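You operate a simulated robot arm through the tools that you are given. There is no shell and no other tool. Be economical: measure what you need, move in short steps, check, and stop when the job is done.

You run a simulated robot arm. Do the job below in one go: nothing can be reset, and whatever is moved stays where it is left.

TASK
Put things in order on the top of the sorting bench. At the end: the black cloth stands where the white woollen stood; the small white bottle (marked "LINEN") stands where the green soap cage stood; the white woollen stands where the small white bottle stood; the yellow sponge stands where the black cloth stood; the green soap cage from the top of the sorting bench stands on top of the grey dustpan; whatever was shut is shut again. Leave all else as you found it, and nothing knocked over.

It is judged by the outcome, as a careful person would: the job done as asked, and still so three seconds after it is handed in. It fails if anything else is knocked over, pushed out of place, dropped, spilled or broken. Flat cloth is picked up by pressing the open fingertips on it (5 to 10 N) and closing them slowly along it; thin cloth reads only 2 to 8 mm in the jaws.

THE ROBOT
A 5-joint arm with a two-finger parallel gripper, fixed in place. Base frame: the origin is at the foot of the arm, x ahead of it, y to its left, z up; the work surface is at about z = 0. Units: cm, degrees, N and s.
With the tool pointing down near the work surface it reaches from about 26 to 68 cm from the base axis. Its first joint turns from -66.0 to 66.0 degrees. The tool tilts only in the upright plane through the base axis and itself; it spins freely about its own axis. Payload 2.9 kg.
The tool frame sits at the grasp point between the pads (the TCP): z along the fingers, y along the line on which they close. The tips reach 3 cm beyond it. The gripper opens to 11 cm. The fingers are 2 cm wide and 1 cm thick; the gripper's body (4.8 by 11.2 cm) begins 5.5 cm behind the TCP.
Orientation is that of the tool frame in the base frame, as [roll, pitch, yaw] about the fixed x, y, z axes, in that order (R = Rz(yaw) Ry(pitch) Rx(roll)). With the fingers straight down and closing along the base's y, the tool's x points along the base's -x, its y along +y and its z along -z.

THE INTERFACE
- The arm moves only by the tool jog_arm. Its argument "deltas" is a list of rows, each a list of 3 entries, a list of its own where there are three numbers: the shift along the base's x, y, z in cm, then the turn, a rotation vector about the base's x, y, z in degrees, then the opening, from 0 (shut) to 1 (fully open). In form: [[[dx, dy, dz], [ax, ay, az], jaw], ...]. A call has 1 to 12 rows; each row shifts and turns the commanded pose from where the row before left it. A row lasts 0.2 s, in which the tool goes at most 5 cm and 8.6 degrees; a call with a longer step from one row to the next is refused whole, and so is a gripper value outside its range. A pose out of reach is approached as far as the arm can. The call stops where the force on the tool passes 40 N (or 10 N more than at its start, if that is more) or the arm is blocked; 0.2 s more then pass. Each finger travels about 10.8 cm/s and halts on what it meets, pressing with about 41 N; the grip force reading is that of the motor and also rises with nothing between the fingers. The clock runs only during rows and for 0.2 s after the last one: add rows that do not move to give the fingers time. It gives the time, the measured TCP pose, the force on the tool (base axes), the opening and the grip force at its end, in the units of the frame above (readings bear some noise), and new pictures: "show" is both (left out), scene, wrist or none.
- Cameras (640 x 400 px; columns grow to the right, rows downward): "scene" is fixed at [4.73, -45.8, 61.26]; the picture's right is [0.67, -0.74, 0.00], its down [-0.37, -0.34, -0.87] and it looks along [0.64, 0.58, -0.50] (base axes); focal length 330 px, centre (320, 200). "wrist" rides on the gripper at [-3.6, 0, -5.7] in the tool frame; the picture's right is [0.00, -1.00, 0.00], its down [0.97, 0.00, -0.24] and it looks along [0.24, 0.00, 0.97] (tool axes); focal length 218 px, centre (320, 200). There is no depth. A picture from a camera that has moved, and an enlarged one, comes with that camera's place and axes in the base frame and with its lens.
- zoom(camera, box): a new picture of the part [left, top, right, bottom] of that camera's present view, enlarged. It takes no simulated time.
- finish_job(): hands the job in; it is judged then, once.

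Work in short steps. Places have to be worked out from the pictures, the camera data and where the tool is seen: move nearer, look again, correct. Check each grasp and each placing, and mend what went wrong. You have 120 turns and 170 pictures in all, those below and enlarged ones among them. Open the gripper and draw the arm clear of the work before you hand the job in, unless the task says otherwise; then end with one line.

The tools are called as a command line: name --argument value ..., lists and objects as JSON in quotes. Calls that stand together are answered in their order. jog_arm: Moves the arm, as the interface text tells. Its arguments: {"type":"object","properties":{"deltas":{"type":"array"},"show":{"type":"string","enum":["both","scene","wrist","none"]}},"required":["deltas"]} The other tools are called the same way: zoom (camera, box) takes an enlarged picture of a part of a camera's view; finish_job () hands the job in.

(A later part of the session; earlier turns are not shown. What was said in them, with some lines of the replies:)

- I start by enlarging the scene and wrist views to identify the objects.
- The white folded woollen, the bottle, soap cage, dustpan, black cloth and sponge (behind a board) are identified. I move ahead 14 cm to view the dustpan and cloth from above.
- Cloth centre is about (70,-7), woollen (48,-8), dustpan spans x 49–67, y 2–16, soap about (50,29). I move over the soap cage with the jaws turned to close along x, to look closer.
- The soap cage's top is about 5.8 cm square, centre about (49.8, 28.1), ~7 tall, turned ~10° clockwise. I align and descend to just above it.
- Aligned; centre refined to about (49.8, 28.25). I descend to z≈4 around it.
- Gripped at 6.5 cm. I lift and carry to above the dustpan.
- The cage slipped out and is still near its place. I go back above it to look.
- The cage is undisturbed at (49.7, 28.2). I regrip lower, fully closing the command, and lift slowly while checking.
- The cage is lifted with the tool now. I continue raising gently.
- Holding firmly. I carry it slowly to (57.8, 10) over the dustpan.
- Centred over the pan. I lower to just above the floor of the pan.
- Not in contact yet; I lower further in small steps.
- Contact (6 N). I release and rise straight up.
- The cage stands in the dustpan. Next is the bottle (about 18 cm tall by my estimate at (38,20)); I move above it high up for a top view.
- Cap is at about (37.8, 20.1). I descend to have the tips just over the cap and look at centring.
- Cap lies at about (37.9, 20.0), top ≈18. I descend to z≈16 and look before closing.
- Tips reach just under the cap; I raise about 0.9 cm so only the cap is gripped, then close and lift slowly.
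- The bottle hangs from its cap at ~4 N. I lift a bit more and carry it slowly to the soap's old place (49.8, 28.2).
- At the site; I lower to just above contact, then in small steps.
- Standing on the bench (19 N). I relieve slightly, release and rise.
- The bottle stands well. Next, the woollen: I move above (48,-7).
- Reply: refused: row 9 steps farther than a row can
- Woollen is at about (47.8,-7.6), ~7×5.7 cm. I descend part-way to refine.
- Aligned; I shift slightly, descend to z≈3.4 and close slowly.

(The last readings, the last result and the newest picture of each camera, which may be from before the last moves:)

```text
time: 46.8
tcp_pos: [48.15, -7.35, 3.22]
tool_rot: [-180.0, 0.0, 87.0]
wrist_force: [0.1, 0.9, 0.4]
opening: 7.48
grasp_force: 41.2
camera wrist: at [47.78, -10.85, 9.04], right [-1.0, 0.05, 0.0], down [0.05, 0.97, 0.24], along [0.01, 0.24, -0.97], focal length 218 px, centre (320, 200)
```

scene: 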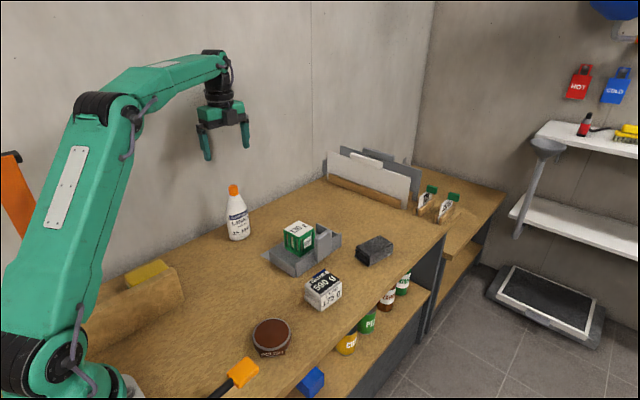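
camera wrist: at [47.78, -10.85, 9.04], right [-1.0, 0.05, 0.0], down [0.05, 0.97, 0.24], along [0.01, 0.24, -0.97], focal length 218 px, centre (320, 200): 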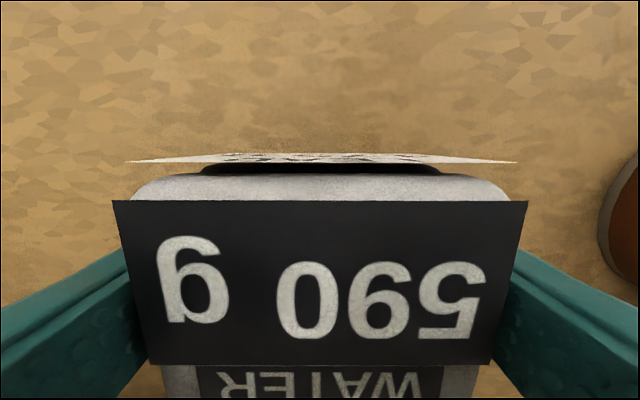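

Gripped at 7.5 cm. I lift slowly with full command.

jog_arm --deltas '[[[0, 0, 0], [0, 0, 0], 0.2], [[0, 0, 0], [0, 0, 0], 0], [[0, 0, 0.3], [0, 0, 0], 0], [[0, 0, 0.5], [0, 0, 0], 0], [[0, 0, 0.5], [0, 0, 0], 0], [[0, 0, 0.7], [0, 0, 0], 0]]' --show "both"

```text
time: 48.2
tcp_pos: [48.02, -7.5, 5.33]
tool_rot: [-179.9, -0.1, 87.0]
wrist_force: [-0.6, 0.6, -2.5]
opening: 7.49
grasp_force: 40.9
camera wrist: at [47.84, -11.07, 10.96], right [-1.0, 0.05, 0.0], down [0.05, 0.97, 0.24], along [0.01, 0.24, -0.97], focal length 218 px, centre (320, 200)
```

scene: 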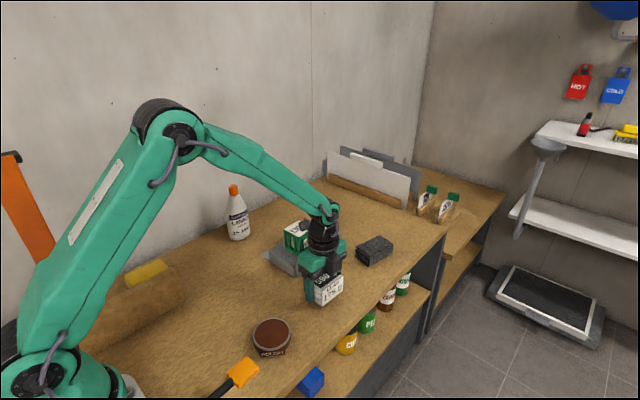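
wrist: 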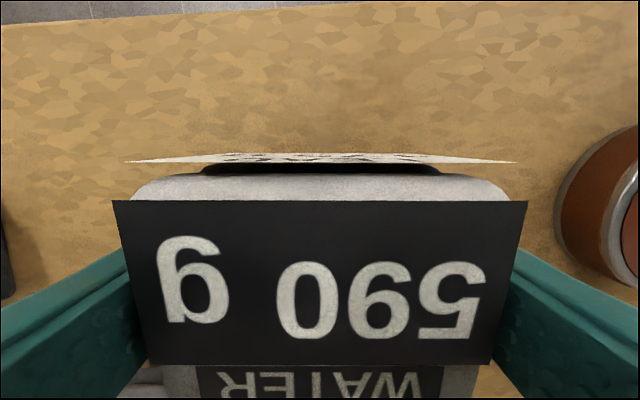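

Held. I raise it above the dustpan walls and carry it towards (38, 20).

jog_arm --deltas '[[[0, 0, 1], [0, 0, 0], 0], [[0, 0, 1.2], [0, 0, 0], 0], [[0, 0, 1.2], [0, 0, 0], 0], [[0, 0, 1.2], [0, 0, 0], 0], [[-0.3, 0.6, 1], [0, 0, 0], 0], [[-0.6, 1.5, 0.4], [0, 0, 0], 0], [[-0.7, 1.9, 0], [0, 0, 0], 0], [[-0.7, 1.9, 0], [0, 0, 0], 0], [[-0.7, 1.9, 0], [0, 0, 0], 0], [[-0.7, 1.9, 0], [0, 0, 0], 0], [[-0.7, 1.9, 0], [0, 0, 0], 0], [[-0.7, 1.9, 0], [0, 0, 0], 0]]' --show "none"

jog_arm --deltas '[[[-0.7, 1.9, 0], [0, 0, 0], 0], [[-0.7, 1.9, 0], [0, 0, 0], 0], [[-0.7, 1.9, 0], [0, 0, 0], 0], [[-0.7, 1.9, 0], [0, 0, 0.5], 0], [[-0.7, 1.9, 0], [0, 0, 0.5], 0], [[-0.7, 1.9, 0], [0, 0, 1], 0], [[-0.5, 1.6, 0], [0, 0, 1], 0], [[-0.2, 1, 0], [0, 0, 0], 0], [[0, 0, 0], [0, 0, 0], 0]]' --show "both"

```text
time: 50.8
tcp_pos: [43.04, 6.06, 11.38]
tool_rot: [-180.0, 0.0, 87.0]
wrist_force: [0.2, 0.3, -2.0]
opening: 7.48
grasp_force: 41.1
```

```text
time: 52.8
tcp_pos: [38.2, 20.19, 11.36]
tool_rot: [-180.0, 0.1, 90.0]
wrist_force: [-0.5, -0.3, -3.0]
opening: 7.47
grasp_force: 40.4
camera wrist: at [38.1, 16.54, 17.07], right [-1.0, 0.0, 0.0], down [0.0, 0.97, 0.24], along [0.0, 0.24, -0.97], focal length 218 px, centre (320, 200)
```

scene: 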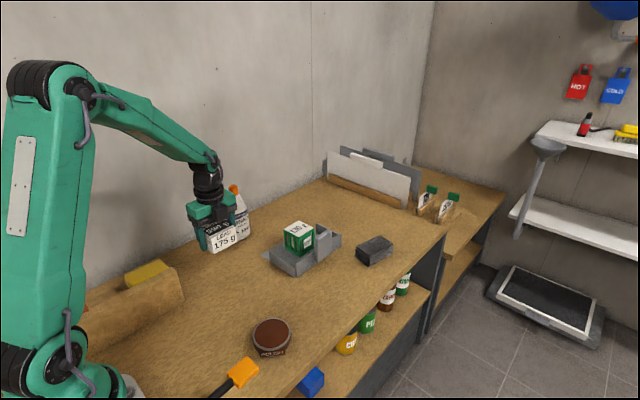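
wrist: 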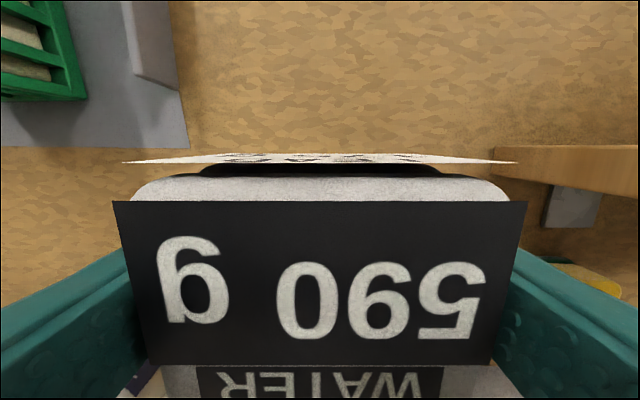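

Over the bottle's old place. I lower to the bench.

jog_arm --deltas '[[[-0.2, -0.1, -1], [0, 0, 0], 0], [[0, 0, -1.5], [0, 0, 0], 0], [[0, 0, -1.5], [0, 0, 0], 0], [[0, 0, -1.5], [0, 0, 0], 0], [[0, 0, -1.3], [0, 0, 0], 0], [[0, 0, -0.6], [0, 0, 0], 0], [[0, 0, -0.4], [0, 0, 0], 0], [[0, 0, 0], [0, 0, 0], 0]]' --show "none"

jog_arm --deltas '[[[0, 0, -0.2], [0, 0, 0], 0], [[0, 0, 0], [0, 0, 0], 0]]' --show "none"

```text
time: 54.6
tcp_pos: [37.74, 19.94, 3.45]
tool_rot: [-180.0, 0.0, 90.0]
wrist_force: [-0.5, -0.3, -2.8]
opening: 7.48
grasp_force: 41.0
```

```text
time: 55.2
tcp_pos: [37.89, 20.04, 3.47]
tool_rot: [-179.9, -0.1, 90.1]
wrist_force: [-0.1, 0.5, -2.1]
opening: 7.49
grasp_force: 40.9
```

jog_arm --deltas '[[[0, 0, -0.15], [0, 0, 0], 0], [[0, 0, 0], [0, 0, 0], 0]]' --show "none"

jog_arm --deltas '[[[0, 0, -0.1], [0, 0, 0], 0], [[0, 0, 0], [0, 0, 0], 0]]' --show "none"

```text
time: 55.8
tcp_pos: [37.78, 19.99, 3.38]
tool_rot: [179.9, 0.0, 90.1]
wrist_force: [-12.4, 7.3, 28.8]
opening: 7.47
grasp_force: 41.1
```

```text
time: 56.2
tcp_pos: [37.91, 19.85, 3.32]
tool_rot: [-179.9, -0.1, 90.1]
wrist_force: [-2.1, -1.1, 4.3]
opening: 7.5
grasp_force: 41.6
stopped in row 1: the force on the tool passed its limit (the readings are from after the stop); the commanded pose is now the measured one
```

Firm contact with the bench. I release a little, then rise.

jog_arm --deltas '[[[0, 0, 0], [0, 0, 0], 0.72], [[0, 0, 0], [0, 0, 0], 0.8], [[0, 0, 0], [0, 0, 0], 0.8], [[0, 0, 1.5], [0, 0, 0], 0.8], [[0, 0, 4], [0, 0, 0], 0.9], [[0, 0, 4.5], [0, 0, 0], 1], [[0, 0, 4.5], [0, 0, 0], 1], [[0, 0, 4.5], [0, 0, 0], 1], [[0, 0, 0], [0, 0, 0], 1]]' --show "both"

```text
time: 58.2
tcp_pos: [37.91, 20.33, 22.36]
tool_rot: [179.9, 0.0, 90.1]
wrist_force: [0.5, -0.8, 0.2]
opening: 11.04
grasp_force: 0.1
camera wrist: at [37.75, 16.69, 28.07], right [-1.0, 0.0, 0.0], down [0.0, 0.97, 0.24], along [0.0, 0.24, -0.97], focal length 218 px, centre (320, 200)
```

scene: 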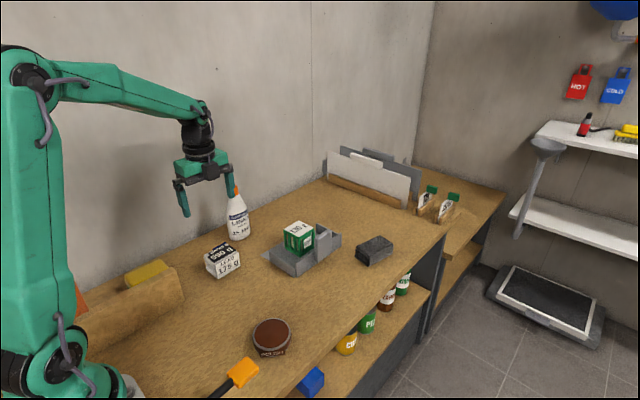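
wrist: 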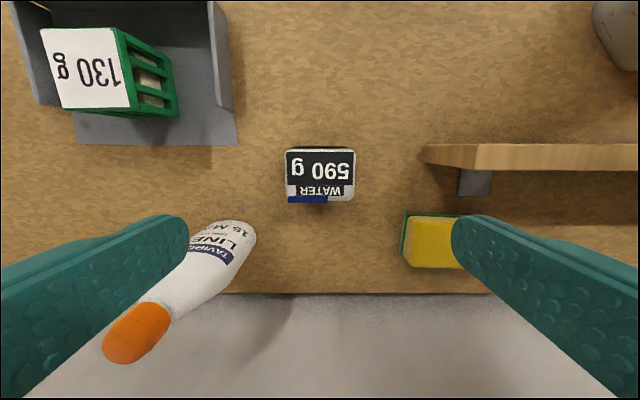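

Woollen placed well. Now to the black cloth at about (69.5,-7.8): I move over it, turning the jaws to close across its width.

jog_arm --deltas '[[[0.7, -3, 0.2], [0, 0, 8.1], 1], [[2.7, -2.9, 0], [0, 0, 8.1], 1], [[2.7, -2.9, 0], [0, 0, 8.1], 1], [[2.9, -2.9, 0], [0, 0, 8.1], 1], [[2.9, -2.9, 0], [0, 0, 8.1], 1], [[2.9, -2.9, 0], [0, 0, 8.1], 1], [[2.9, -2.9, 0], [0, 0, 8.1], 1], [[2.9, -2.9, -1], [0, 0, 8.1], 1], [[2.9, -2.9, -1], [0, 0, 8.2], 1], [[0.5, -1, -1], [0, 0, 0], 1], [[0, 0, 0], [0, 0, 0], 1]]' --show "wrist"

```text
time: 60.6
tcp_pos: [61.87, -7.29, 19.46]
tool_rot: [-179.9, 0.0, 163.1]
wrist_force: [0.1, -0.1, -0.3]
opening: 11.0
grasp_force: 0.0
camera wrist: at [65.25, -8.24, 25.14], right [-0.29, -0.96, 0.0], down [-0.93, 0.28, 0.24], along [-0.23, 0.07, -0.97], focal length 218 px, centre (320, 200)
```

wrist: 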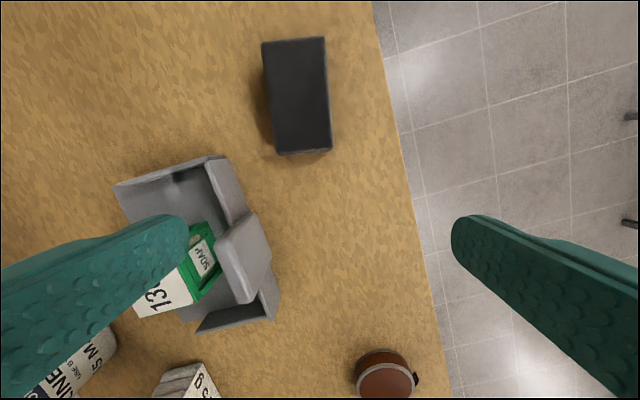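

Cloth centre ≈ (70.1,-7.7), just beyond vertical reach, so I tilt the tool 15° outward and approach above it.

jog_arm --deltas '[[[0, 0, 0], [0, 0, 5], 1], [[1, 0, -1], [-0.5, -5, 0], 1], [[1.5, 0, -1.5], [-0.5, -5, 0], 1], [[1.5, 0, -2], [-0.5, -5, 0], 1], [[1.8, -0.1, -2], [0, 0, 0], 1], [[1.7, -0.1, -2], [0, 0, 0], 1], [[0, 0, 0], [0, 0, 0], 1]]' --show "both"

```text
time: 62.2
tcp_pos: [69.32, -7.36, 10.96]
tool_rot: [178.5, 15.0, 167.7]
wrist_force: [0.1, 0.7, -0.2]
opening: 11.0
grasp_force: 0.1
camera wrist: at [71.15, -7.97, 17.39], right [-0.2, -0.98, -0.03], down [-0.98, 0.2, -0.02], along [0.02, 0.02, -1.0], focal length 218 px, centre (320, 200)
```

scene: 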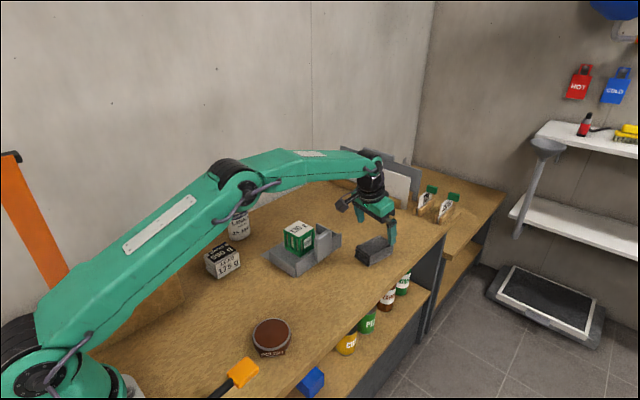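
wrist: 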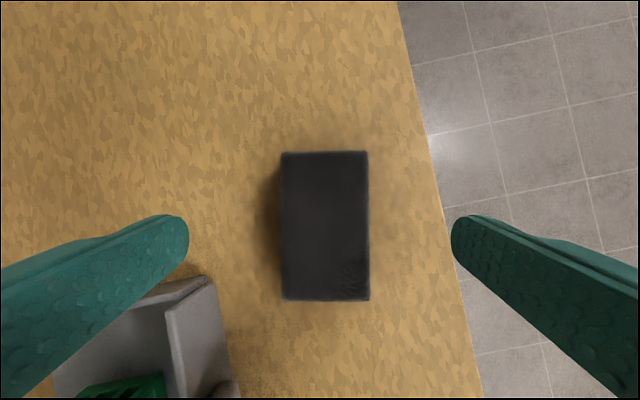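

Now looking straight down: cloth centre (69.7,-7.7), 5.5×9.6 cm, aligned with the jaws. I narrow the jaws, correct y and descend.

jog_arm --deltas '[[[0, -0.38, -1.5], [0, 0, 0], 0.8], [[0, 0, -2], [0, 0, 0], 0.75], [[0, 0, -2], [0, 0, 0], 0.75], [[0, 0, -1.5], [0, 0, 0], 0.75], [[0, 0, 0], [0, 0, 0], 0.75]]' --show "both"

```text
time: 63.4
tcp_pos: [69.32, -8.03, 3.84]
tool_rot: [178.5, 15.1, 167.8]
wrist_force: [-0.1, -1.3, 0.3]
opening: 8.24
grasp_force: 0.1
camera wrist: at [71.14, -8.52, 10.33], right [-0.2, -0.98, -0.02], down [-0.98, 0.2, -0.02], along [0.02, 0.02, -1.0], focal length 218 px, centre (320, 200)
```

scene: 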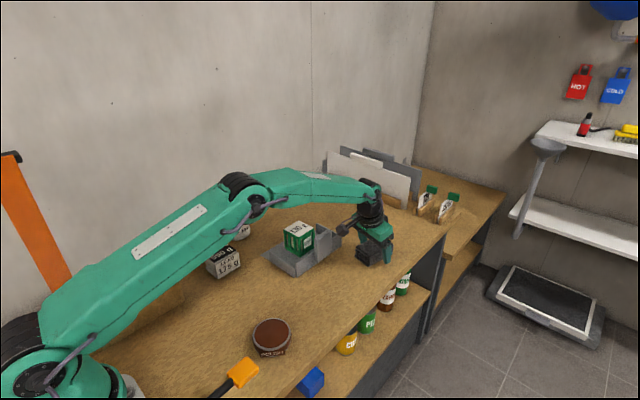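
wrist: 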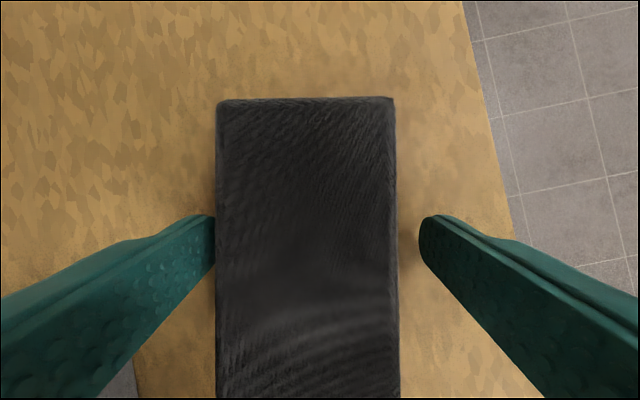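

The jaws are ~0.3 cm too far toward −y; I correct, descend 0.4 and close.

jog_arm --deltas '[[[0.07, 0.32, 0], [0, 0, 0], 0.75], [[0, 0, -0.4], [0, 0, 0], 0.75], [[0, 0, 0], [0, 0, 0], 0.6], [[0, 0, 0], [0, 0, 0], 0.5], [[0, 0, 0], [0, 0, 0], 0.3], [[0, 0, 0], [0, 0, 0], 0], [[0, 0, 0], [0, 0, 0], 0]]' --show "wrist"

```text
time: 65.0
tcp_pos: [69.39, -7.58, 3.5]
tool_rot: [178.6, 14.9, 167.8]
wrist_force: [-0.1, 0.0, 2.8]
opening: 5.92
grasp_force: 41.1
camera wrist: at [71.25, -8.11, 9.94], right [-0.2, -0.98, -0.03], down [-0.98, 0.2, -0.02], along [0.02, 0.02, -1.0], focal length 218 px, centre (320, 200)
```

wrist: 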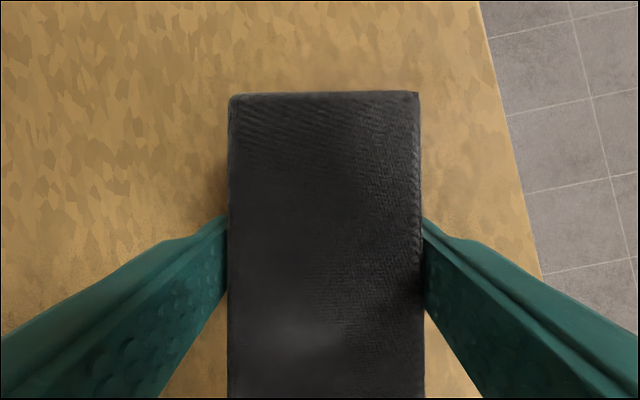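

Gripped at 5.9 cm. I lift slowly.

jog_arm --deltas '[[[0, 0, 0.3], [0, 0, 0], 0], [[0, 0, 0.5], [0, 0, 0], 0], [[0, 0, 0.6], [0, 0, 0], 0], [[0, 0, 0.8], [0, 0, 0], 0], [[0, 0, 0.8], [0, 0, 0], 0]]' --show "both"

```text
time: 66.2
tcp_pos: [69.49, -7.39, 6.62]
tool_rot: [178.3, 15.0, 167.8]
wrist_force: [0.4, -0.3, -0.2]
opening: 5.94
grasp_force: 40.8
camera wrist: at [71.27, -8.04, 13.08], right [-0.2, -0.98, -0.03], down [-0.98, 0.2, -0.02], along [0.02, 0.02, -1.0], focal length 218 px, centre (320, 200)
```

scene: 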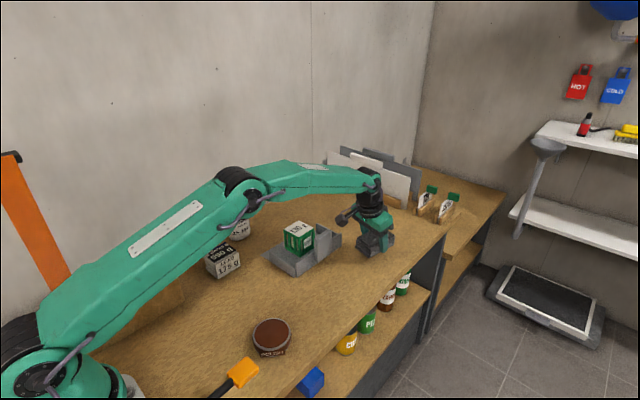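
wrist: 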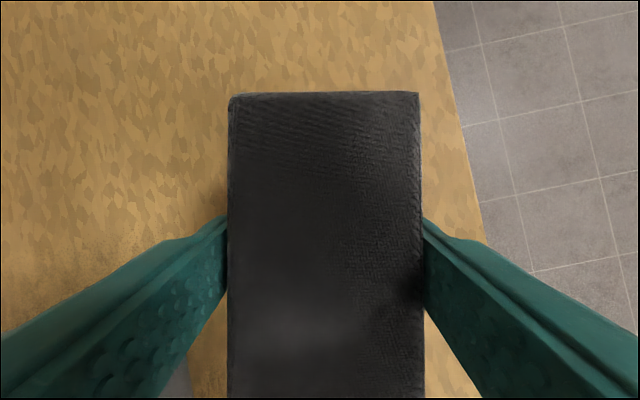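

Held level. I raise it clear of the dustpan handle and carry it inward to the woollen's old place.

jog_arm --deltas '[[[0, -0.3, 1], [0, 0, 0], 0], [[-0.5, -0.4, 1], [0, 0, 0], 0], [[-1, -0.4, 1], [0, 0, 0], 0], [[-1.5, 0, 0.8], [0, 0, 0], 0], [[-2, 0, 0], [0, 0, 0], 0], [[-2, 0, 0], [0, 0, -0.5], 0], [[-2, 0, 0], [0, 0, -0.5], 0], [[-2, 0, 0], [0, 0, -0.5], 0], [[-2, 0, 0], [0, 0, -0.5], 0], [[-2, 0, 0], [0, 0, -0.5], 0], [[-2, 0.3, 0], [0, 0, -0.5], 0]]' --show "none"

jog_arm --deltas '[[[-2, 0.3, 0], [0, 0, 0], 0], [[-1.5, 0.3, 0], [0, 0, 0], 0], [[-1, 0.1, 0], [0, 0, 0], 0], [[-0.3, 0, 0], [0, 0, 0], 0], [[0, 0, 0], [0, 0, 0], 0]]' --show "both"

```text
time: 68.6
tcp_pos: [52.59, -8.12, 10.4]
tool_rot: [178.3, 15.0, 164.8]
wrist_force: [0.1, 0.1, -0.7]
opening: 5.93
grasp_force: 41.1
```

```text
time: 69.8
tcp_pos: [47.68, -7.52, 10.47]
tool_rot: [178.4, 15.0, 164.7]
wrist_force: [0.0, -0.2, -1.3]
opening: 5.9
grasp_force: 41.4
camera wrist: at [49.43, -8.2, 16.85], right [-0.25, -0.97, -0.03], down [-0.97, 0.26, -0.02], along [0.03, 0.02, -1.0], focal length 218 px, centre (320, 200)
```

scene: 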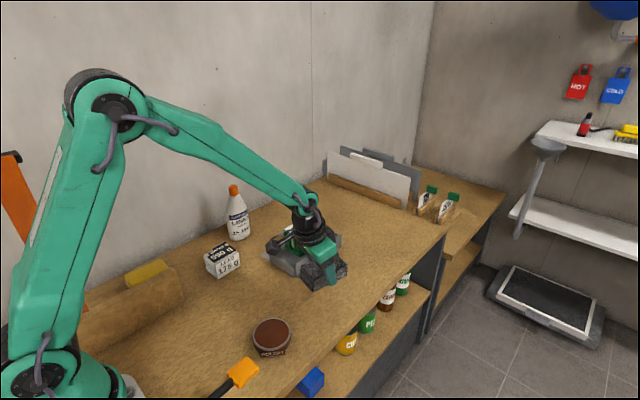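
wrist: 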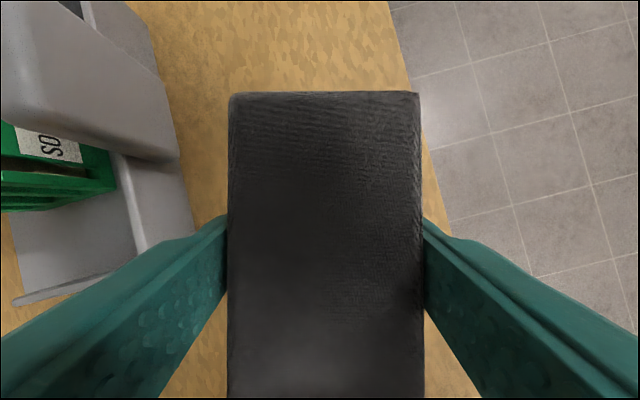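

In place above the site. I lower it.

jog_arm --deltas '[[[0, 0.05, -1], [0, 0, 0], 0], [[0, 0, -1.5], [0, 0, 0], 0], [[0, 0, -1.5], [0, 0, 0], 0], [[0, 0, -1.5], [0, 0, 0], 0], [[0, 0, -0.8], [0, 0, 0], 0], [[0, 0, -0.4], [0, 0, 0], 0], [[0, 0, 0], [0, 0, 0], 0]]' --show "none"

jog_arm --deltas '[[[0, 0, -0.2], [0, 0, 0], 0], [[0, 0, 0], [0, 0, 0], 0]]' --show "wrist"

```text
time: 71.4
tcp_pos: [47.67, -7.76, 3.72]
tool_rot: [178.4, 15.0, 164.7]
wrist_force: [0.1, 1.0, -0.3]
opening: 5.89
grasp_force: 40.6
```

```text
time: 72.0
tcp_pos: [47.78, -7.56, 3.54]
tool_rot: [178.4, 14.9, 164.8]
wrist_force: [-0.1, -0.5, 1.4]
opening: 5.88
grasp_force: 41.0
camera wrist: at [49.54, -8.25, 9.99], right [-0.25, -0.97, -0.03], down [-0.97, 0.26, -0.02], along [0.03, 0.02, -1.0], focal length 218 px, centre (320, 200)
```

wrist: 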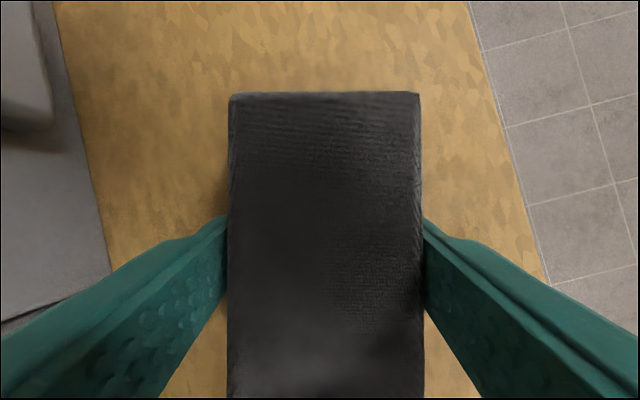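

Almost in contact (3.54 vs 3.50 at pick-up). I release and rise.

jog_arm --deltas '[[[0, 0, -0.05], [0, 0, 0], 0], [[0, 0, 0], [0, 0, 0], 0.58], [[0, 0, 0], [0, 0, 0], 0.68], [[0, 0, 0], [0, 0, 0], 0.72], [[0, 0, 1.5], [0, 0, 0], 0.75], [[0, 0, 4], [0, 0, 0], 0.9], [[0, 0, 4.5], [0, 0, 0], 1], [[0, 0, 4.5], [0, 0, 0], 1], [[0, 0, 4.5], [0, 0, 0], 1], [[0, 0, 0], [0, 0, 0], 1]]' --show "both"

```text
time: 74.2
tcp_pos: [47.44, -7.51, 22.44]
tool_rot: [178.5, 15.1, 164.8]
wrist_force: [0.1, -0.4, -0.2]
opening: 11.0
grasp_force: 0.1
camera wrist: at [49.16, -8.13, 28.86], right [-0.25, -0.97, -0.03], down [-0.97, 0.25, -0.02], along [0.02, 0.02, -1.0], focal length 218 px, centre (320, 200)
```

scene: 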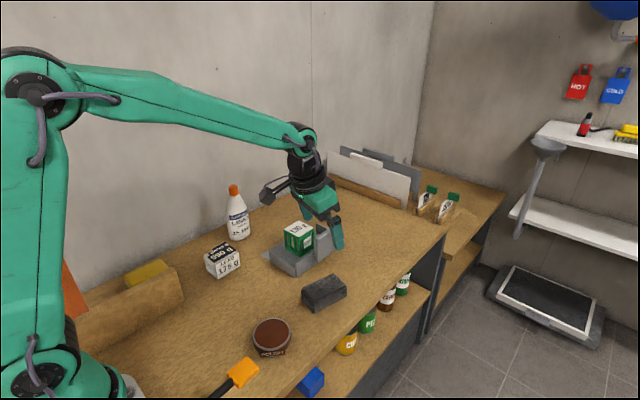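
wrist: 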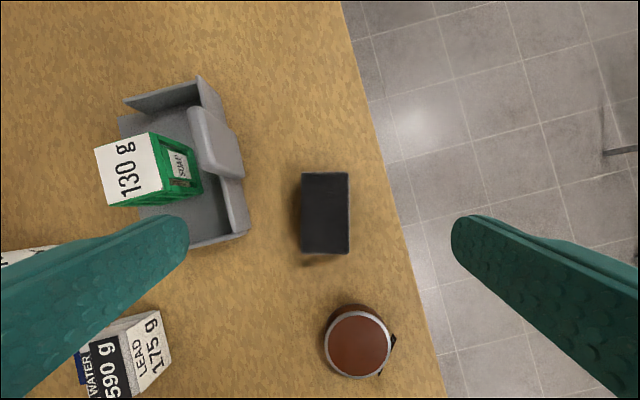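

Cloth is at (47.9,-7.8), good. Now the sponge: I un-tilt the tool and move above (21, 28), jaws to close along y.

jog_arm --deltas '[[[0, 1, 2], [1.15, 7.4, 0], 1], [[-1, 2, 2], [1.15, 7.4, 0], 1], [[-2.3, 3.2, 0], [0, 0, 5], 1], [[-2.5, 3.5, 0], [0, 0, 5], 1], [[-2.5, 3.5, 0], [0, 0, 5.2], 1], [[-2.5, 3.5, 0], [0, 0, 0], 1], [[-2.5, 3.5, 0], [0, 0, 0], 1], [[-2.5, 3.5, 0], [0, 0, 0], 1], [[-2.5, 3.5, 0], [0, 0, 0], 1], [[-2.5, 3.5, 0], [0, 0, 0], 1], [[-2.5, 3.5, 0], [0, 0, 0], 1], [[0, 0, 0], [0, 0, 0], 1]]' --show "both"

```text
time: 76.8
tcp_pos: [24.53, 26.75, 26.62]
tool_rot: [179.9, 0.1, -179.8]
wrist_force: [-0.3, 0.8, -0.4]
opening: 11.0
grasp_force: 0.0
camera wrist: at [27.91, 26.6, 32.35], right [0.0, -1.0, 0.0], down [-0.97, 0.0, 0.24], along [-0.24, 0.0, -0.97], focal length 218 px, centre (320, 200)
```

scene: 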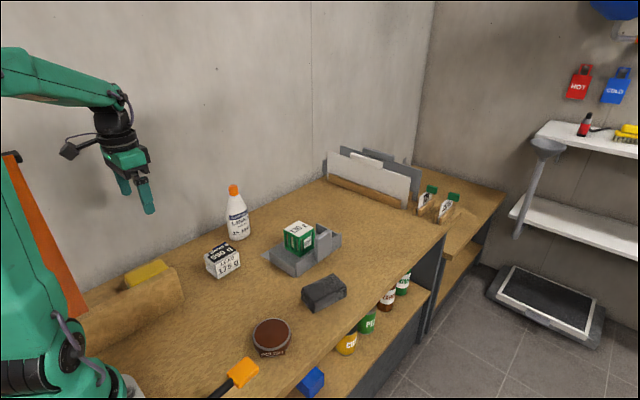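
wrist: 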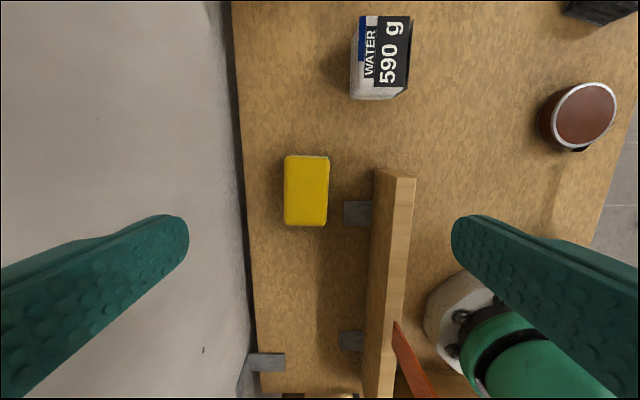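

Sponge centre ≈ (22.3, 28.5), ~9.3×5.6 cm. Since its target is near the reach limit, I'll grip it off-centre at x≈24.6 (away from the bracket) and turn it so its free end points outward. I descend to look closer.

jog_arm --deltas '[[[0, 0.8, -4], [0, 0, 0], 0.8], [[0, 0.8, -4], [0, 0, 0], 0.8], [[0, 0, -4.5], [0, 0, 0], 0.8], [[0, 0, 0], [0, 0, 0], 0.8]]' --show "wrist"

```text
time: 77.8
tcp_pos: [24.49, 28.3, 14.03]
tool_rot: [179.8, 0.1, -179.7]
wrist_force: [0.4, -0.7, -0.3]
opening: 8.81
grasp_force: 0.1
camera wrist: at [27.95, 28.2, 19.83], right [0.0, -1.0, 0.0], down [-0.97, 0.0, 0.24], along [-0.24, 0.0, -0.97], focal length 218 px, centre (320, 200)
```

wrist: 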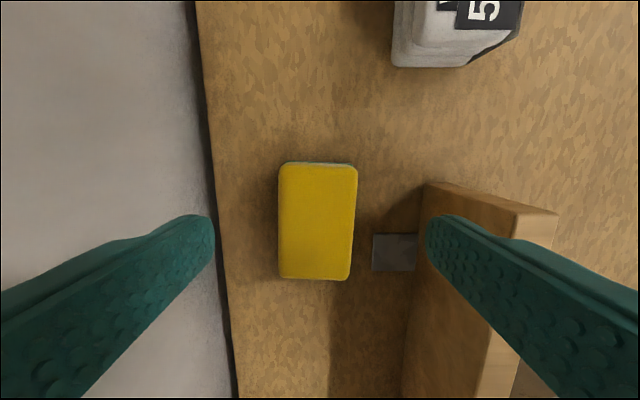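

Centre refined to (22.1, 28.4). I descend at x≈24.5 and close.

jog_arm --deltas '[[[0, 0.1, -3.5], [0, 0, 0], 0.8], [[0, 0, -3.5], [0, 0, 0], 0.8], [[0, 0, -2.8], [0, 0, 0], 0.8], [[0, 0, -0.9], [0, 0, 0], 0.8], [[0, 0, 0], [0, 0, 0], 0.7], [[0, 0, 0], [0, 0, 0], 0.6], [[0, 0, 0], [0, 0, 0], 0.5], [[0, 0, 0], [0, 0, 0], 0.5]]' --show "both"

```text
time: 79.6
tcp_pos: [24.4, 28.36, 3.35]
tool_rot: [179.7, 0.2, -179.7]
wrist_force: [-2.8, 0.3, 12.0]
opening: 6.01
grasp_force: 40.6
camera wrist: at [27.79, 28.35, 9.07], right [0.0, -1.0, -0.01], down [-0.97, 0.0, 0.24], along [-0.24, 0.0, -0.97], focal length 218 px, centre (320, 200)
```

scene: 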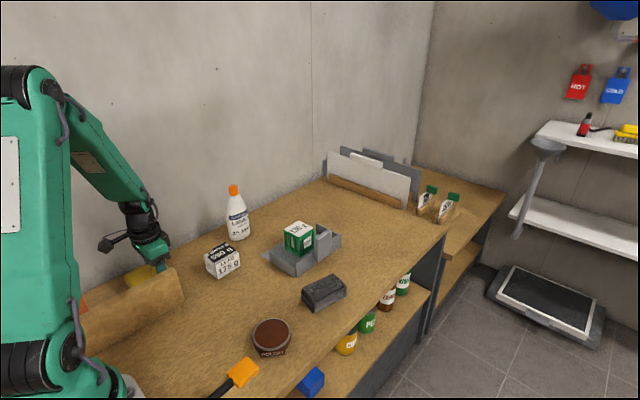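
wrist: 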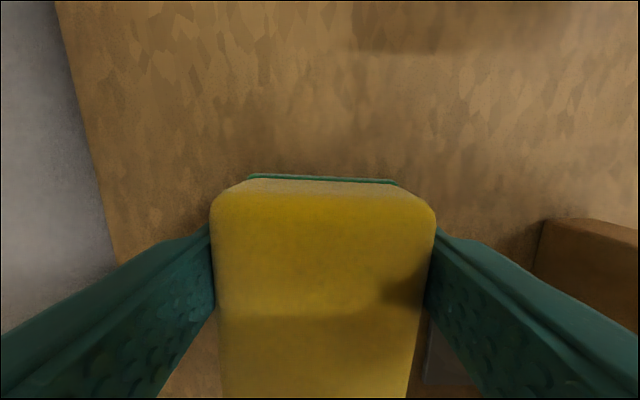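

Gripped at 6.0 cm. I lift slowly.

jog_arm --deltas '[[[0, 0, 0.1], [0, 0, 0], 0], [[0, 0, 0.3], [0, 0, 0], 0], [[0, 0, 0.6], [0, 0, 0], 0], [[0, 0, 0.8], [0, 0, 0], 0], [[0, 0, 1], [0, 0, 0], 0], [[0, 0, 1], [0, 0, 0], 0]]' --show "wrist"

```text
time: 81.0
tcp_pos: [24.38, 28.23, 7.01]
tool_rot: [179.9, 0.0, -179.6]
wrist_force: [0.4, -0.4, -1.3]
opening: 5.95
grasp_force: 41.6
camera wrist: at [27.96, 28.34, 12.66], right [0.0, -1.0, 0.0], down [-0.97, 0.0, 0.24], along [-0.24, 0.0, -0.97], focal length 218 px, centre (320, 200)
```

wrist: 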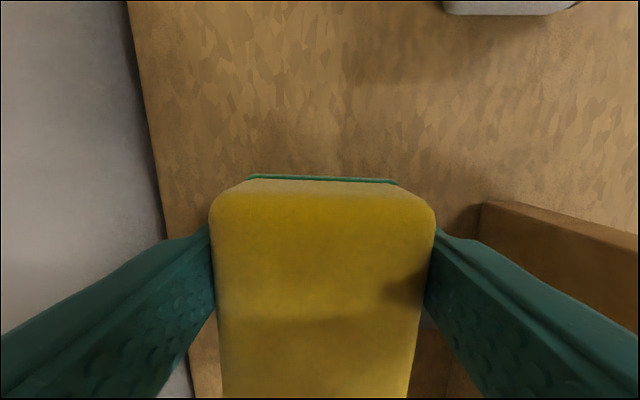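

Held. I lift high, then carry it diagonally while turning it ~172°.

jog_arm --deltas '[[[0, 0, 1.5], [0, 0, 0], 0], [[0, 0, 2], [0, 0, 0], 0], [[0, 0, 2], [0, 0, 0], 0], [[0, 0, 2], [0, 0, 0], 0], [[0.5, -0.4, 2], [0, 0, 2], 0], [[1.5, -1.3, 0.5], [0, 0, 6], 0], [[1.8, -1.5, 0], [0, 0, 7.5], 0], [[1.8, -1.5, 0], [0, 0, 7.5], 0], [[1.8, -1.5, 0], [0, 0, 7.5], 0], [[1.8, -1.5, 0], [0, 0, 7.5], 0], [[1.8, -1.5, 0], [0, 0, 7.5], 0], [[1.8, -1.5, 0], [0, 0, 7.5], 0]]' --show "none"

jog_arm --deltas '[[[1.8, -1.5, 0], [0, 0, 7.5], 0], [[1.8, -1.5, 0], [0, 0, 7.5], 0], [[1.8, -1.5, 0], [0, 0, 7.5], 0], [[1.8, -1.5, 0], [0, 0, 7.5], 0], [[1.8, -1.5, 0], [0, 0, 7.5], 0], [[1.8, -1.5, 0], [0, 0, 7.5], 0], [[1.8, -1.5, 0], [0, 0, 7.5], 0], [[1.8, -1.5, 0], [0, 0, 7.5], 0], [[1.8, -1.5, 0], [0, 0, 7.5], 0], [[1.8, -1.5, 0], [0, 0, 7.5], 0], [[1.8, -1.5, 0], [0, 0, 7.5], 0], [[1.8, -1.5, 0], [0, 0, 7.5], 0]]' --show "both"

```text
time: 83.6
tcp_pos: [37.33, 17.76, 16.98]
tool_rot: [-179.9, 0.0, -126.6]
wrist_force: [0.2, -1.3, -1.2]
opening: 5.96
grasp_force: 41.2
```

```text
time: 86.2
tcp_pos: [58.81, -0.52, 17.24]
tool_rot: [180.0, 0.1, -36.6]
wrist_force: [0.6, 0.0, -0.3]
opening: 5.9
grasp_force: 41.4
camera wrist: at [55.81, 1.7, 22.77], right [0.6, 0.8, 0.0], down [0.78, -0.58, 0.24], along [0.19, -0.14, -0.97], focal length 218 px, centre (320, 200)
```

scene: 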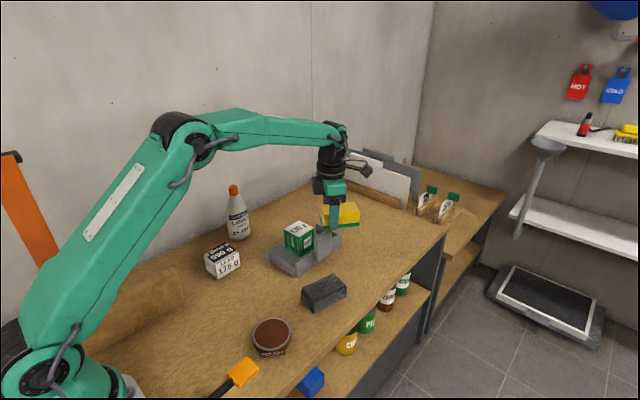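
wrist: 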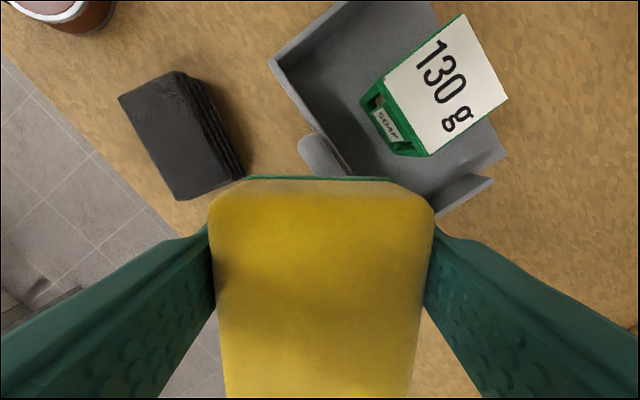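

I complete the turn and move towards (66.5,-7.4).

jog_arm --deltas '[[[1.8, -1.6, 0], [0, 0, 7.2], 0], [[1.8, -1.6, 0], [0, 0, 7.2], 0], [[1.8, -1.6, 0], [0, 0, 7.2], 0], [[1.5, -1.4, 0], [0, 0, 7], 0], [[0.7, -0.7, 0], [0, 0, 0], 0], [[0, 0, -1], [0, 0, 0], 0], [[0, 0, -2], [0, 0, 0], 0], [[0, 0, -2], [0, 0, 0], 0], [[0, 0, -2], [0, 0, 0], 0], [[0, 0, 0], [0, 0, 0], 0]]' --show "both"

```text
time: 88.4
tcp_pos: [65.7, -5.77, 10.0]
tool_rot: [180.0, 0.1, -12.6]
wrist_force: [0.0, 0.3, -1.2]
opening: 5.93
grasp_force: 41.0
out of reach, approached as far as the arm can: row 4
camera wrist: at [62.01, -4.9, 15.73], right [0.22, 0.98, 0.0], down [0.95, -0.21, 0.24], along [0.23, -0.05, -0.97], focal length 218 px, centre (320, 200)
```

scene: 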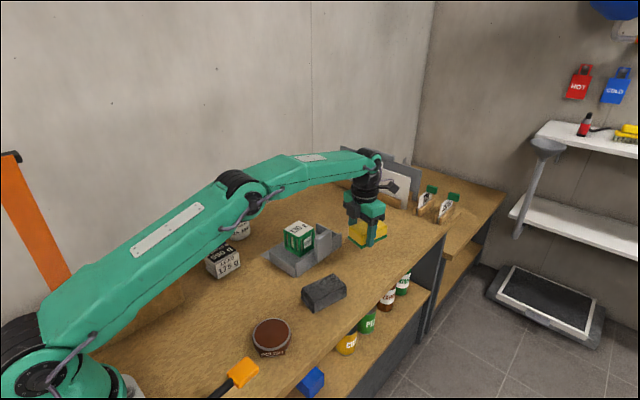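
wrist: 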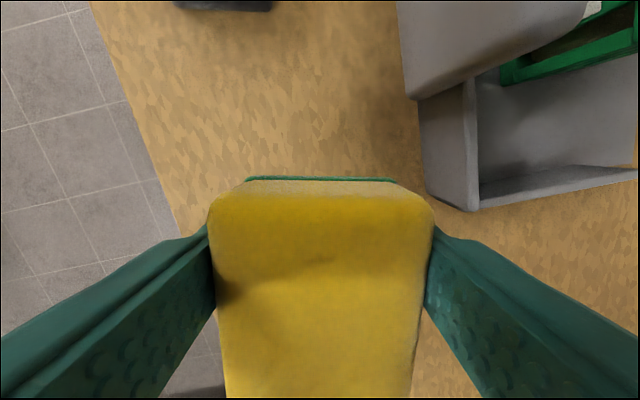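

Reach was limited at height; now lower. I shift to y≈-7.2, descend and extend toward x≈67.4.

jog_arm --deltas '[[[0, -0.7, -1], [0, 0, 0], 0], [[0, -0.7, -1.5], [0, 0, 0], 0], [[0.5, 0, -1.5], [0, 0, 0], 0], [[0.6, 0, 0], [0, 0, 0], 0], [[0.6, 0, 0], [0, 0, 0], 0], [[0, 0, 0], [0, 0, 0], 0]]' --show "wrist"

```text
time: 89.8
tcp_pos: [67.63, -5.94, 6.17]
tool_rot: [180.0, 0.1, -12.6]
wrist_force: [-0.9, -0.4, -1.2]
opening: 5.93
grasp_force: 41.3
out of reach, approached as far as the arm can: row 1, 2
camera wrist: at [63.96, -5.14, 11.93], right [0.22, 0.98, 0.0], down [0.95, -0.21, 0.24], along [0.23, -0.05, -0.97], focal length 218 px, centre (320, 200)
```

wrist: 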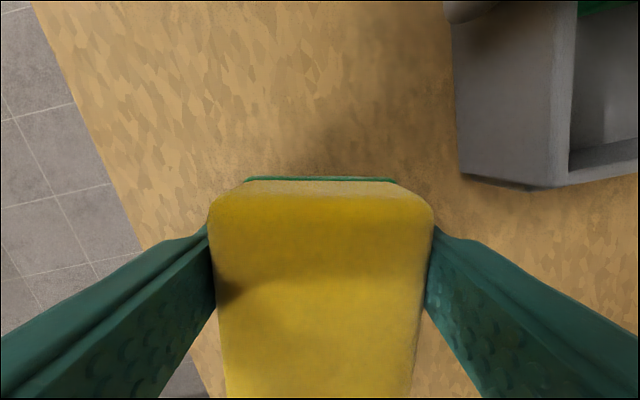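

I shift toward (67.4,-7.2) keeping within radius.

jog_arm --deltas '[[[-0.6, -0.3, 0], [0, 0, 0], 0], [[0, -0.7, -0.8], [0, 0, 0], 0], [[0.2, -0.3, -0.6], [0, 0, 0], 0], [[0.2, 0, -0.3], [0, 0, 0], 0], [[0, 0, 0], [0, 0, 0], 0]]' --show "both"

```text
time: 91.0
tcp_pos: [67.39, -6.19, 4.52]
tool_rot: [-180.0, 0.2, -12.9]
wrist_force: [-0.4, -1.2, -0.7]
opening: 5.92
grasp_force: 41.2
out of reach, approached as far as the arm can: row 2
camera wrist: at [63.75, -5.46, 10.12], right [0.22, 0.97, 0.0], down [0.95, -0.22, 0.24], along [0.23, -0.05, -0.97], focal length 218 px, centre (320, 200)
```

scene: 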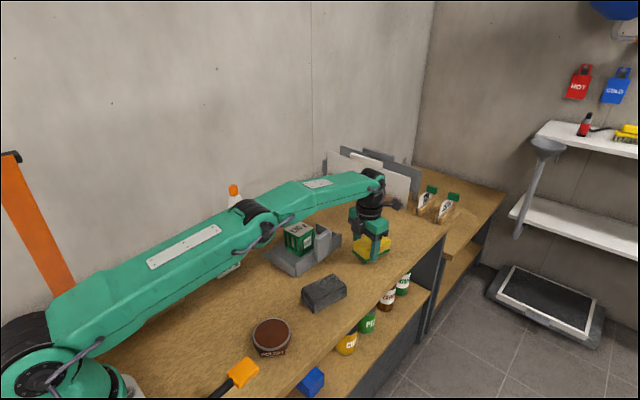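
wrist: 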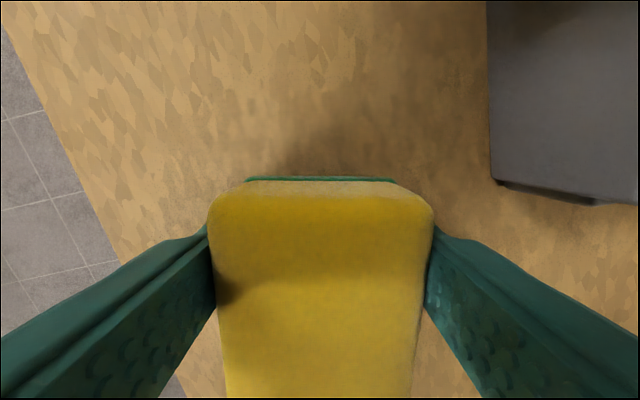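

jog_arm --deltas '[[[-1.2, 0, 0.2], [0, 0, 0], 0], [[0, -0.6, 0], [0, 0, 0], 0], [[0, -0.5, 0], [0, 0, 0], 0], [[0.5, 0, 0], [0, 0, 0], 0], [[0.5, 0, -0.3], [0, 0, 0], 0], [[0, 0, 0], [0, 0, 0], 0]]' --show "none"

```text
time: 92.4
tcp_pos: [67.26, -5.96, 4.36]
tool_rot: [180.0, 0.1, -12.5]
wrist_force: [0.5, -0.5, -1.0]
opening: 5.92
grasp_force: 40.7
out of reach, approached as far as the arm can: row 1, 2, 3
```

It seems the tool spin is at a stop, not the reach; I turn the tool back by 5° and then shift in y.

jog_arm --deltas '[[[0, 0, 0], [0, 0, -5], 0], [[0, -0.5, 0], [0, 0, 0], 0], [[0, -0.5, 0], [0, 0, 0], 0], [[0.1, -0.1, 0], [0, 0, 0], 0], [[0, 0, 0], [0, 0, 0], 0]]' --show "none"

```text
time: 93.6
tcp_pos: [67.34, -7.22, 4.34]
tool_rot: [180.0, 0.2, -17.1]
wrist_force: [0.3, 1.2, -1.1]
opening: 5.92
grasp_force: 41.5
```

That works. I lower the sponge.

jog_arm --deltas '[[[0.1, 0.1, -0.3], [0, 0, 0], 0], [[0, 0, -0.3], [0, 0, 0], 0], [[0, 0, 0], [0, 0, 0], 0]]' --show "none"

jog_arm --deltas '[[[0, 0, -0.2], [0, 0, 0], 0], [[0, 0, 0], [0, 0, 0], 0]]' --show "scene"

```text
time: 94.4
tcp_pos: [67.4, -7.2, 3.75]
tool_rot: [-179.9, 0.1, -17.1]
wrist_force: [-0.3, 0.5, 0.5]
opening: 5.9
grasp_force: 40.9
```

```text
time: 95.0
tcp_pos: [67.54, -7.13, 3.54]
tool_rot: [-180.0, 0.0, -17.2]
wrist_force: [0.0, 0.3, -0.5]
opening: 5.93
grasp_force: 41.3
```

scene: 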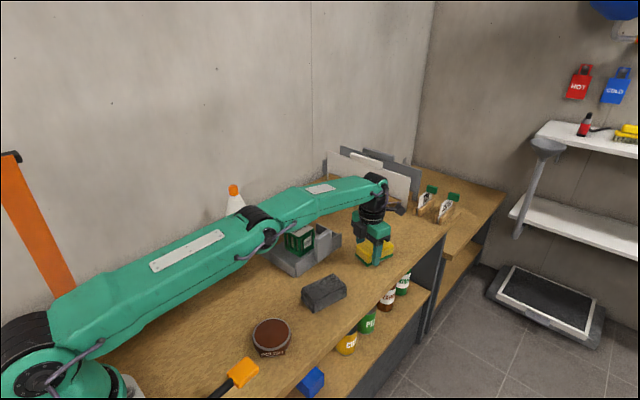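

jog_arm --deltas '[[[0, 0, -0.15], [0, 0, 0], 0], [[0, 0, 0], [0, 0, 0], 0]]' --show "none"

jog_arm --deltas '[[[0, 0, -0.1], [0, 0, 0], 0], [[0, 0, 0], [0, 0, 0], 0]]' --show "none"

```text
time: 95.6
tcp_pos: [67.4, -7.28, 3.49]
tool_rot: [180.0, -0.1, -17.2]
wrist_force: [0.6, -0.3, 2.8]
opening: 5.89
grasp_force: 41.1
```

```text
time: 96.2
tcp_pos: [67.43, -7.07, 3.36]
tool_rot: [-180.0, 0.0, -17.2]
wrist_force: [-3.4, 0.2, 11.8]
opening: 5.91
grasp_force: 41.2
```

Contact (12 N). I release, rise and draw back.

jog_arm --deltas '[[[0, 0, 0.1], [0, 0, 0], 0.56], [[0, 0, 0], [0, 0, 0], 0.66], [[0, 0, 0], [0, 0, 0], 0.72], [[0, 0, 1.5], [0, 0, 0], 0.75], [[0, 0, 4], [0, 0, 0], 0.9], [[-1, 0, 4.5], [0, 0, 0], 1], [[-2, 0, 4], [0, 0, 0], 1], [[-3, 0, 3], [0, 0, 0], 1], [[-4, 0, 2], [0, 0, 0], 1], [[0, 0, 0], [0, 0, 0], 1]]' --show "both"

```text
time: 98.4
tcp_pos: [57.49, -7.0, 22.44]
tool_rot: [-180.0, 0.0, -17.1]
wrist_force: [0.3, -0.4, -0.1]
opening: 10.99
grasp_force: 0.0
camera wrist: at [53.94, -6.02, 28.11], right [0.3, 0.96, 0.0], down [0.93, -0.29, 0.24], along [0.23, -0.07, -0.97], focal length 218 px, centre (320, 200)
```

scene: 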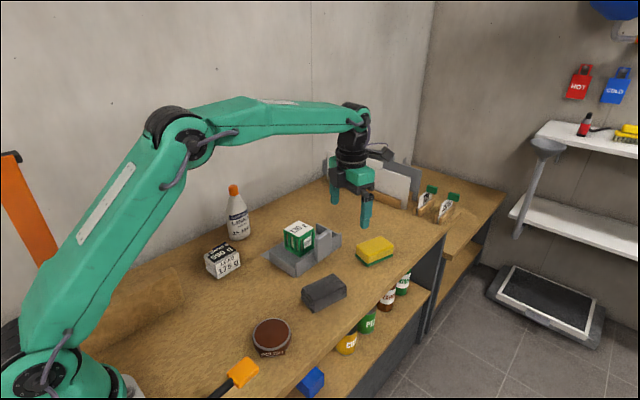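
wrist: 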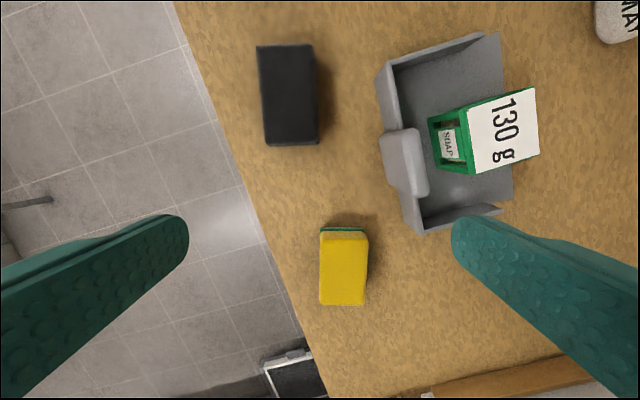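

Sponge stands where the cloth was, and everything else looks in place. I retreat to a clear pose with the gripper open and take a last look.

jog_arm --deltas '[[[-2, 1, 4], [0, 0, 0], 1], [[-4, 2, 2], [0, 0, 0], 1], [[-4, 2, 2], [0, 0, 0], 1], [[-4, 2, 0], [0, 0, 0], 1], [[-2, 2, 0], [0, 0, 0], 1], [[0, 0, 0], [0, 0, 0], 1]]' --show "both"

zoom --camera "scene" --box '[180, 170, 420, 320]'

```text
time: 99.8
tcp_pos: [41.27, 1.75, 30.25]
tool_rot: [179.9, 0.2, -17.2]
wrist_force: [-0.1, 0.1, 0.0]
opening: 10.99
grasp_force: 0.1
camera wrist: at [37.77, 2.82, 35.95], right [0.3, 0.96, 0.0], down [0.93, -0.29, 0.24], along [0.23, -0.07, -0.97], focal length 218 px, centre (320, 200)
```

scene: 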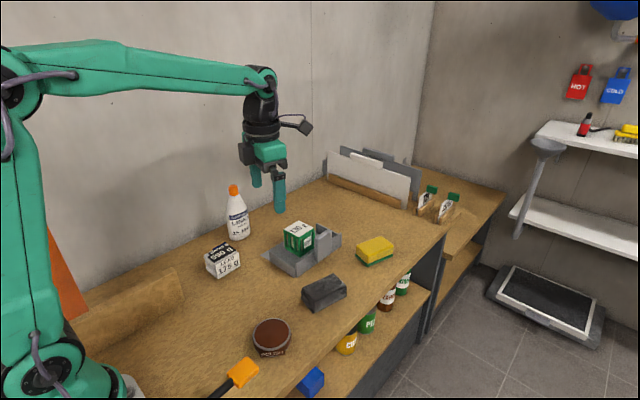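
wrist: 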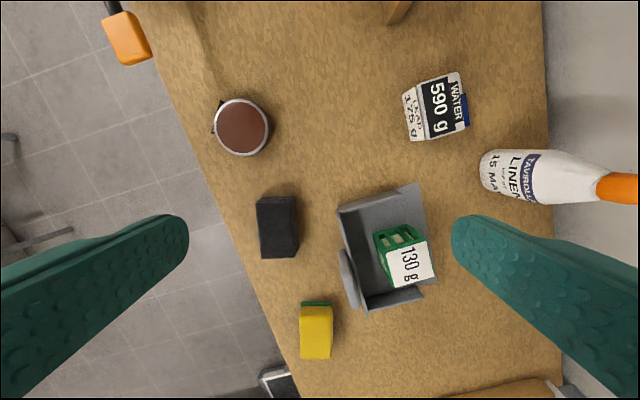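

```text
2.67 times, centred on (300, 245) of scene
camera zoom: at [4.73, -45.79, 61.26], right [0.67, -0.74, 0.0], down [-0.37, -0.34, -0.87], along [0.64, 0.58, -0.5], focal length 880 px, centre (373, 80)
```

zoom: 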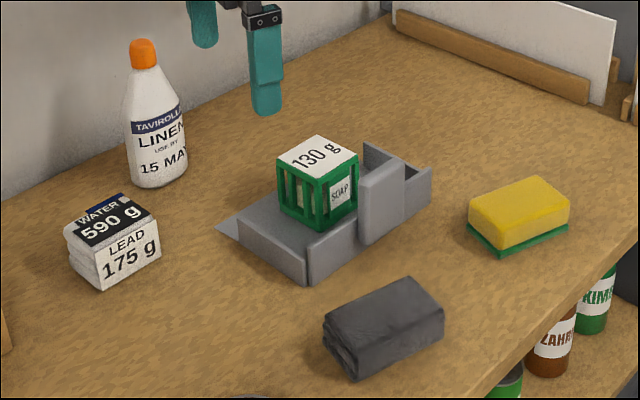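

All five items are in their places and upright, nothing else has been disturbed, and the arm is clear; I hand in.

finish_job

```text
The job is handed in.
```

I moved all five items to the places you asked for. In the last pictures everything is upright and nothing else looks out of place. The soap cage slipped out of the gripper on the first try without moving from its place, and the sponge may be about half a centimetre short of where the cloth's centre was.
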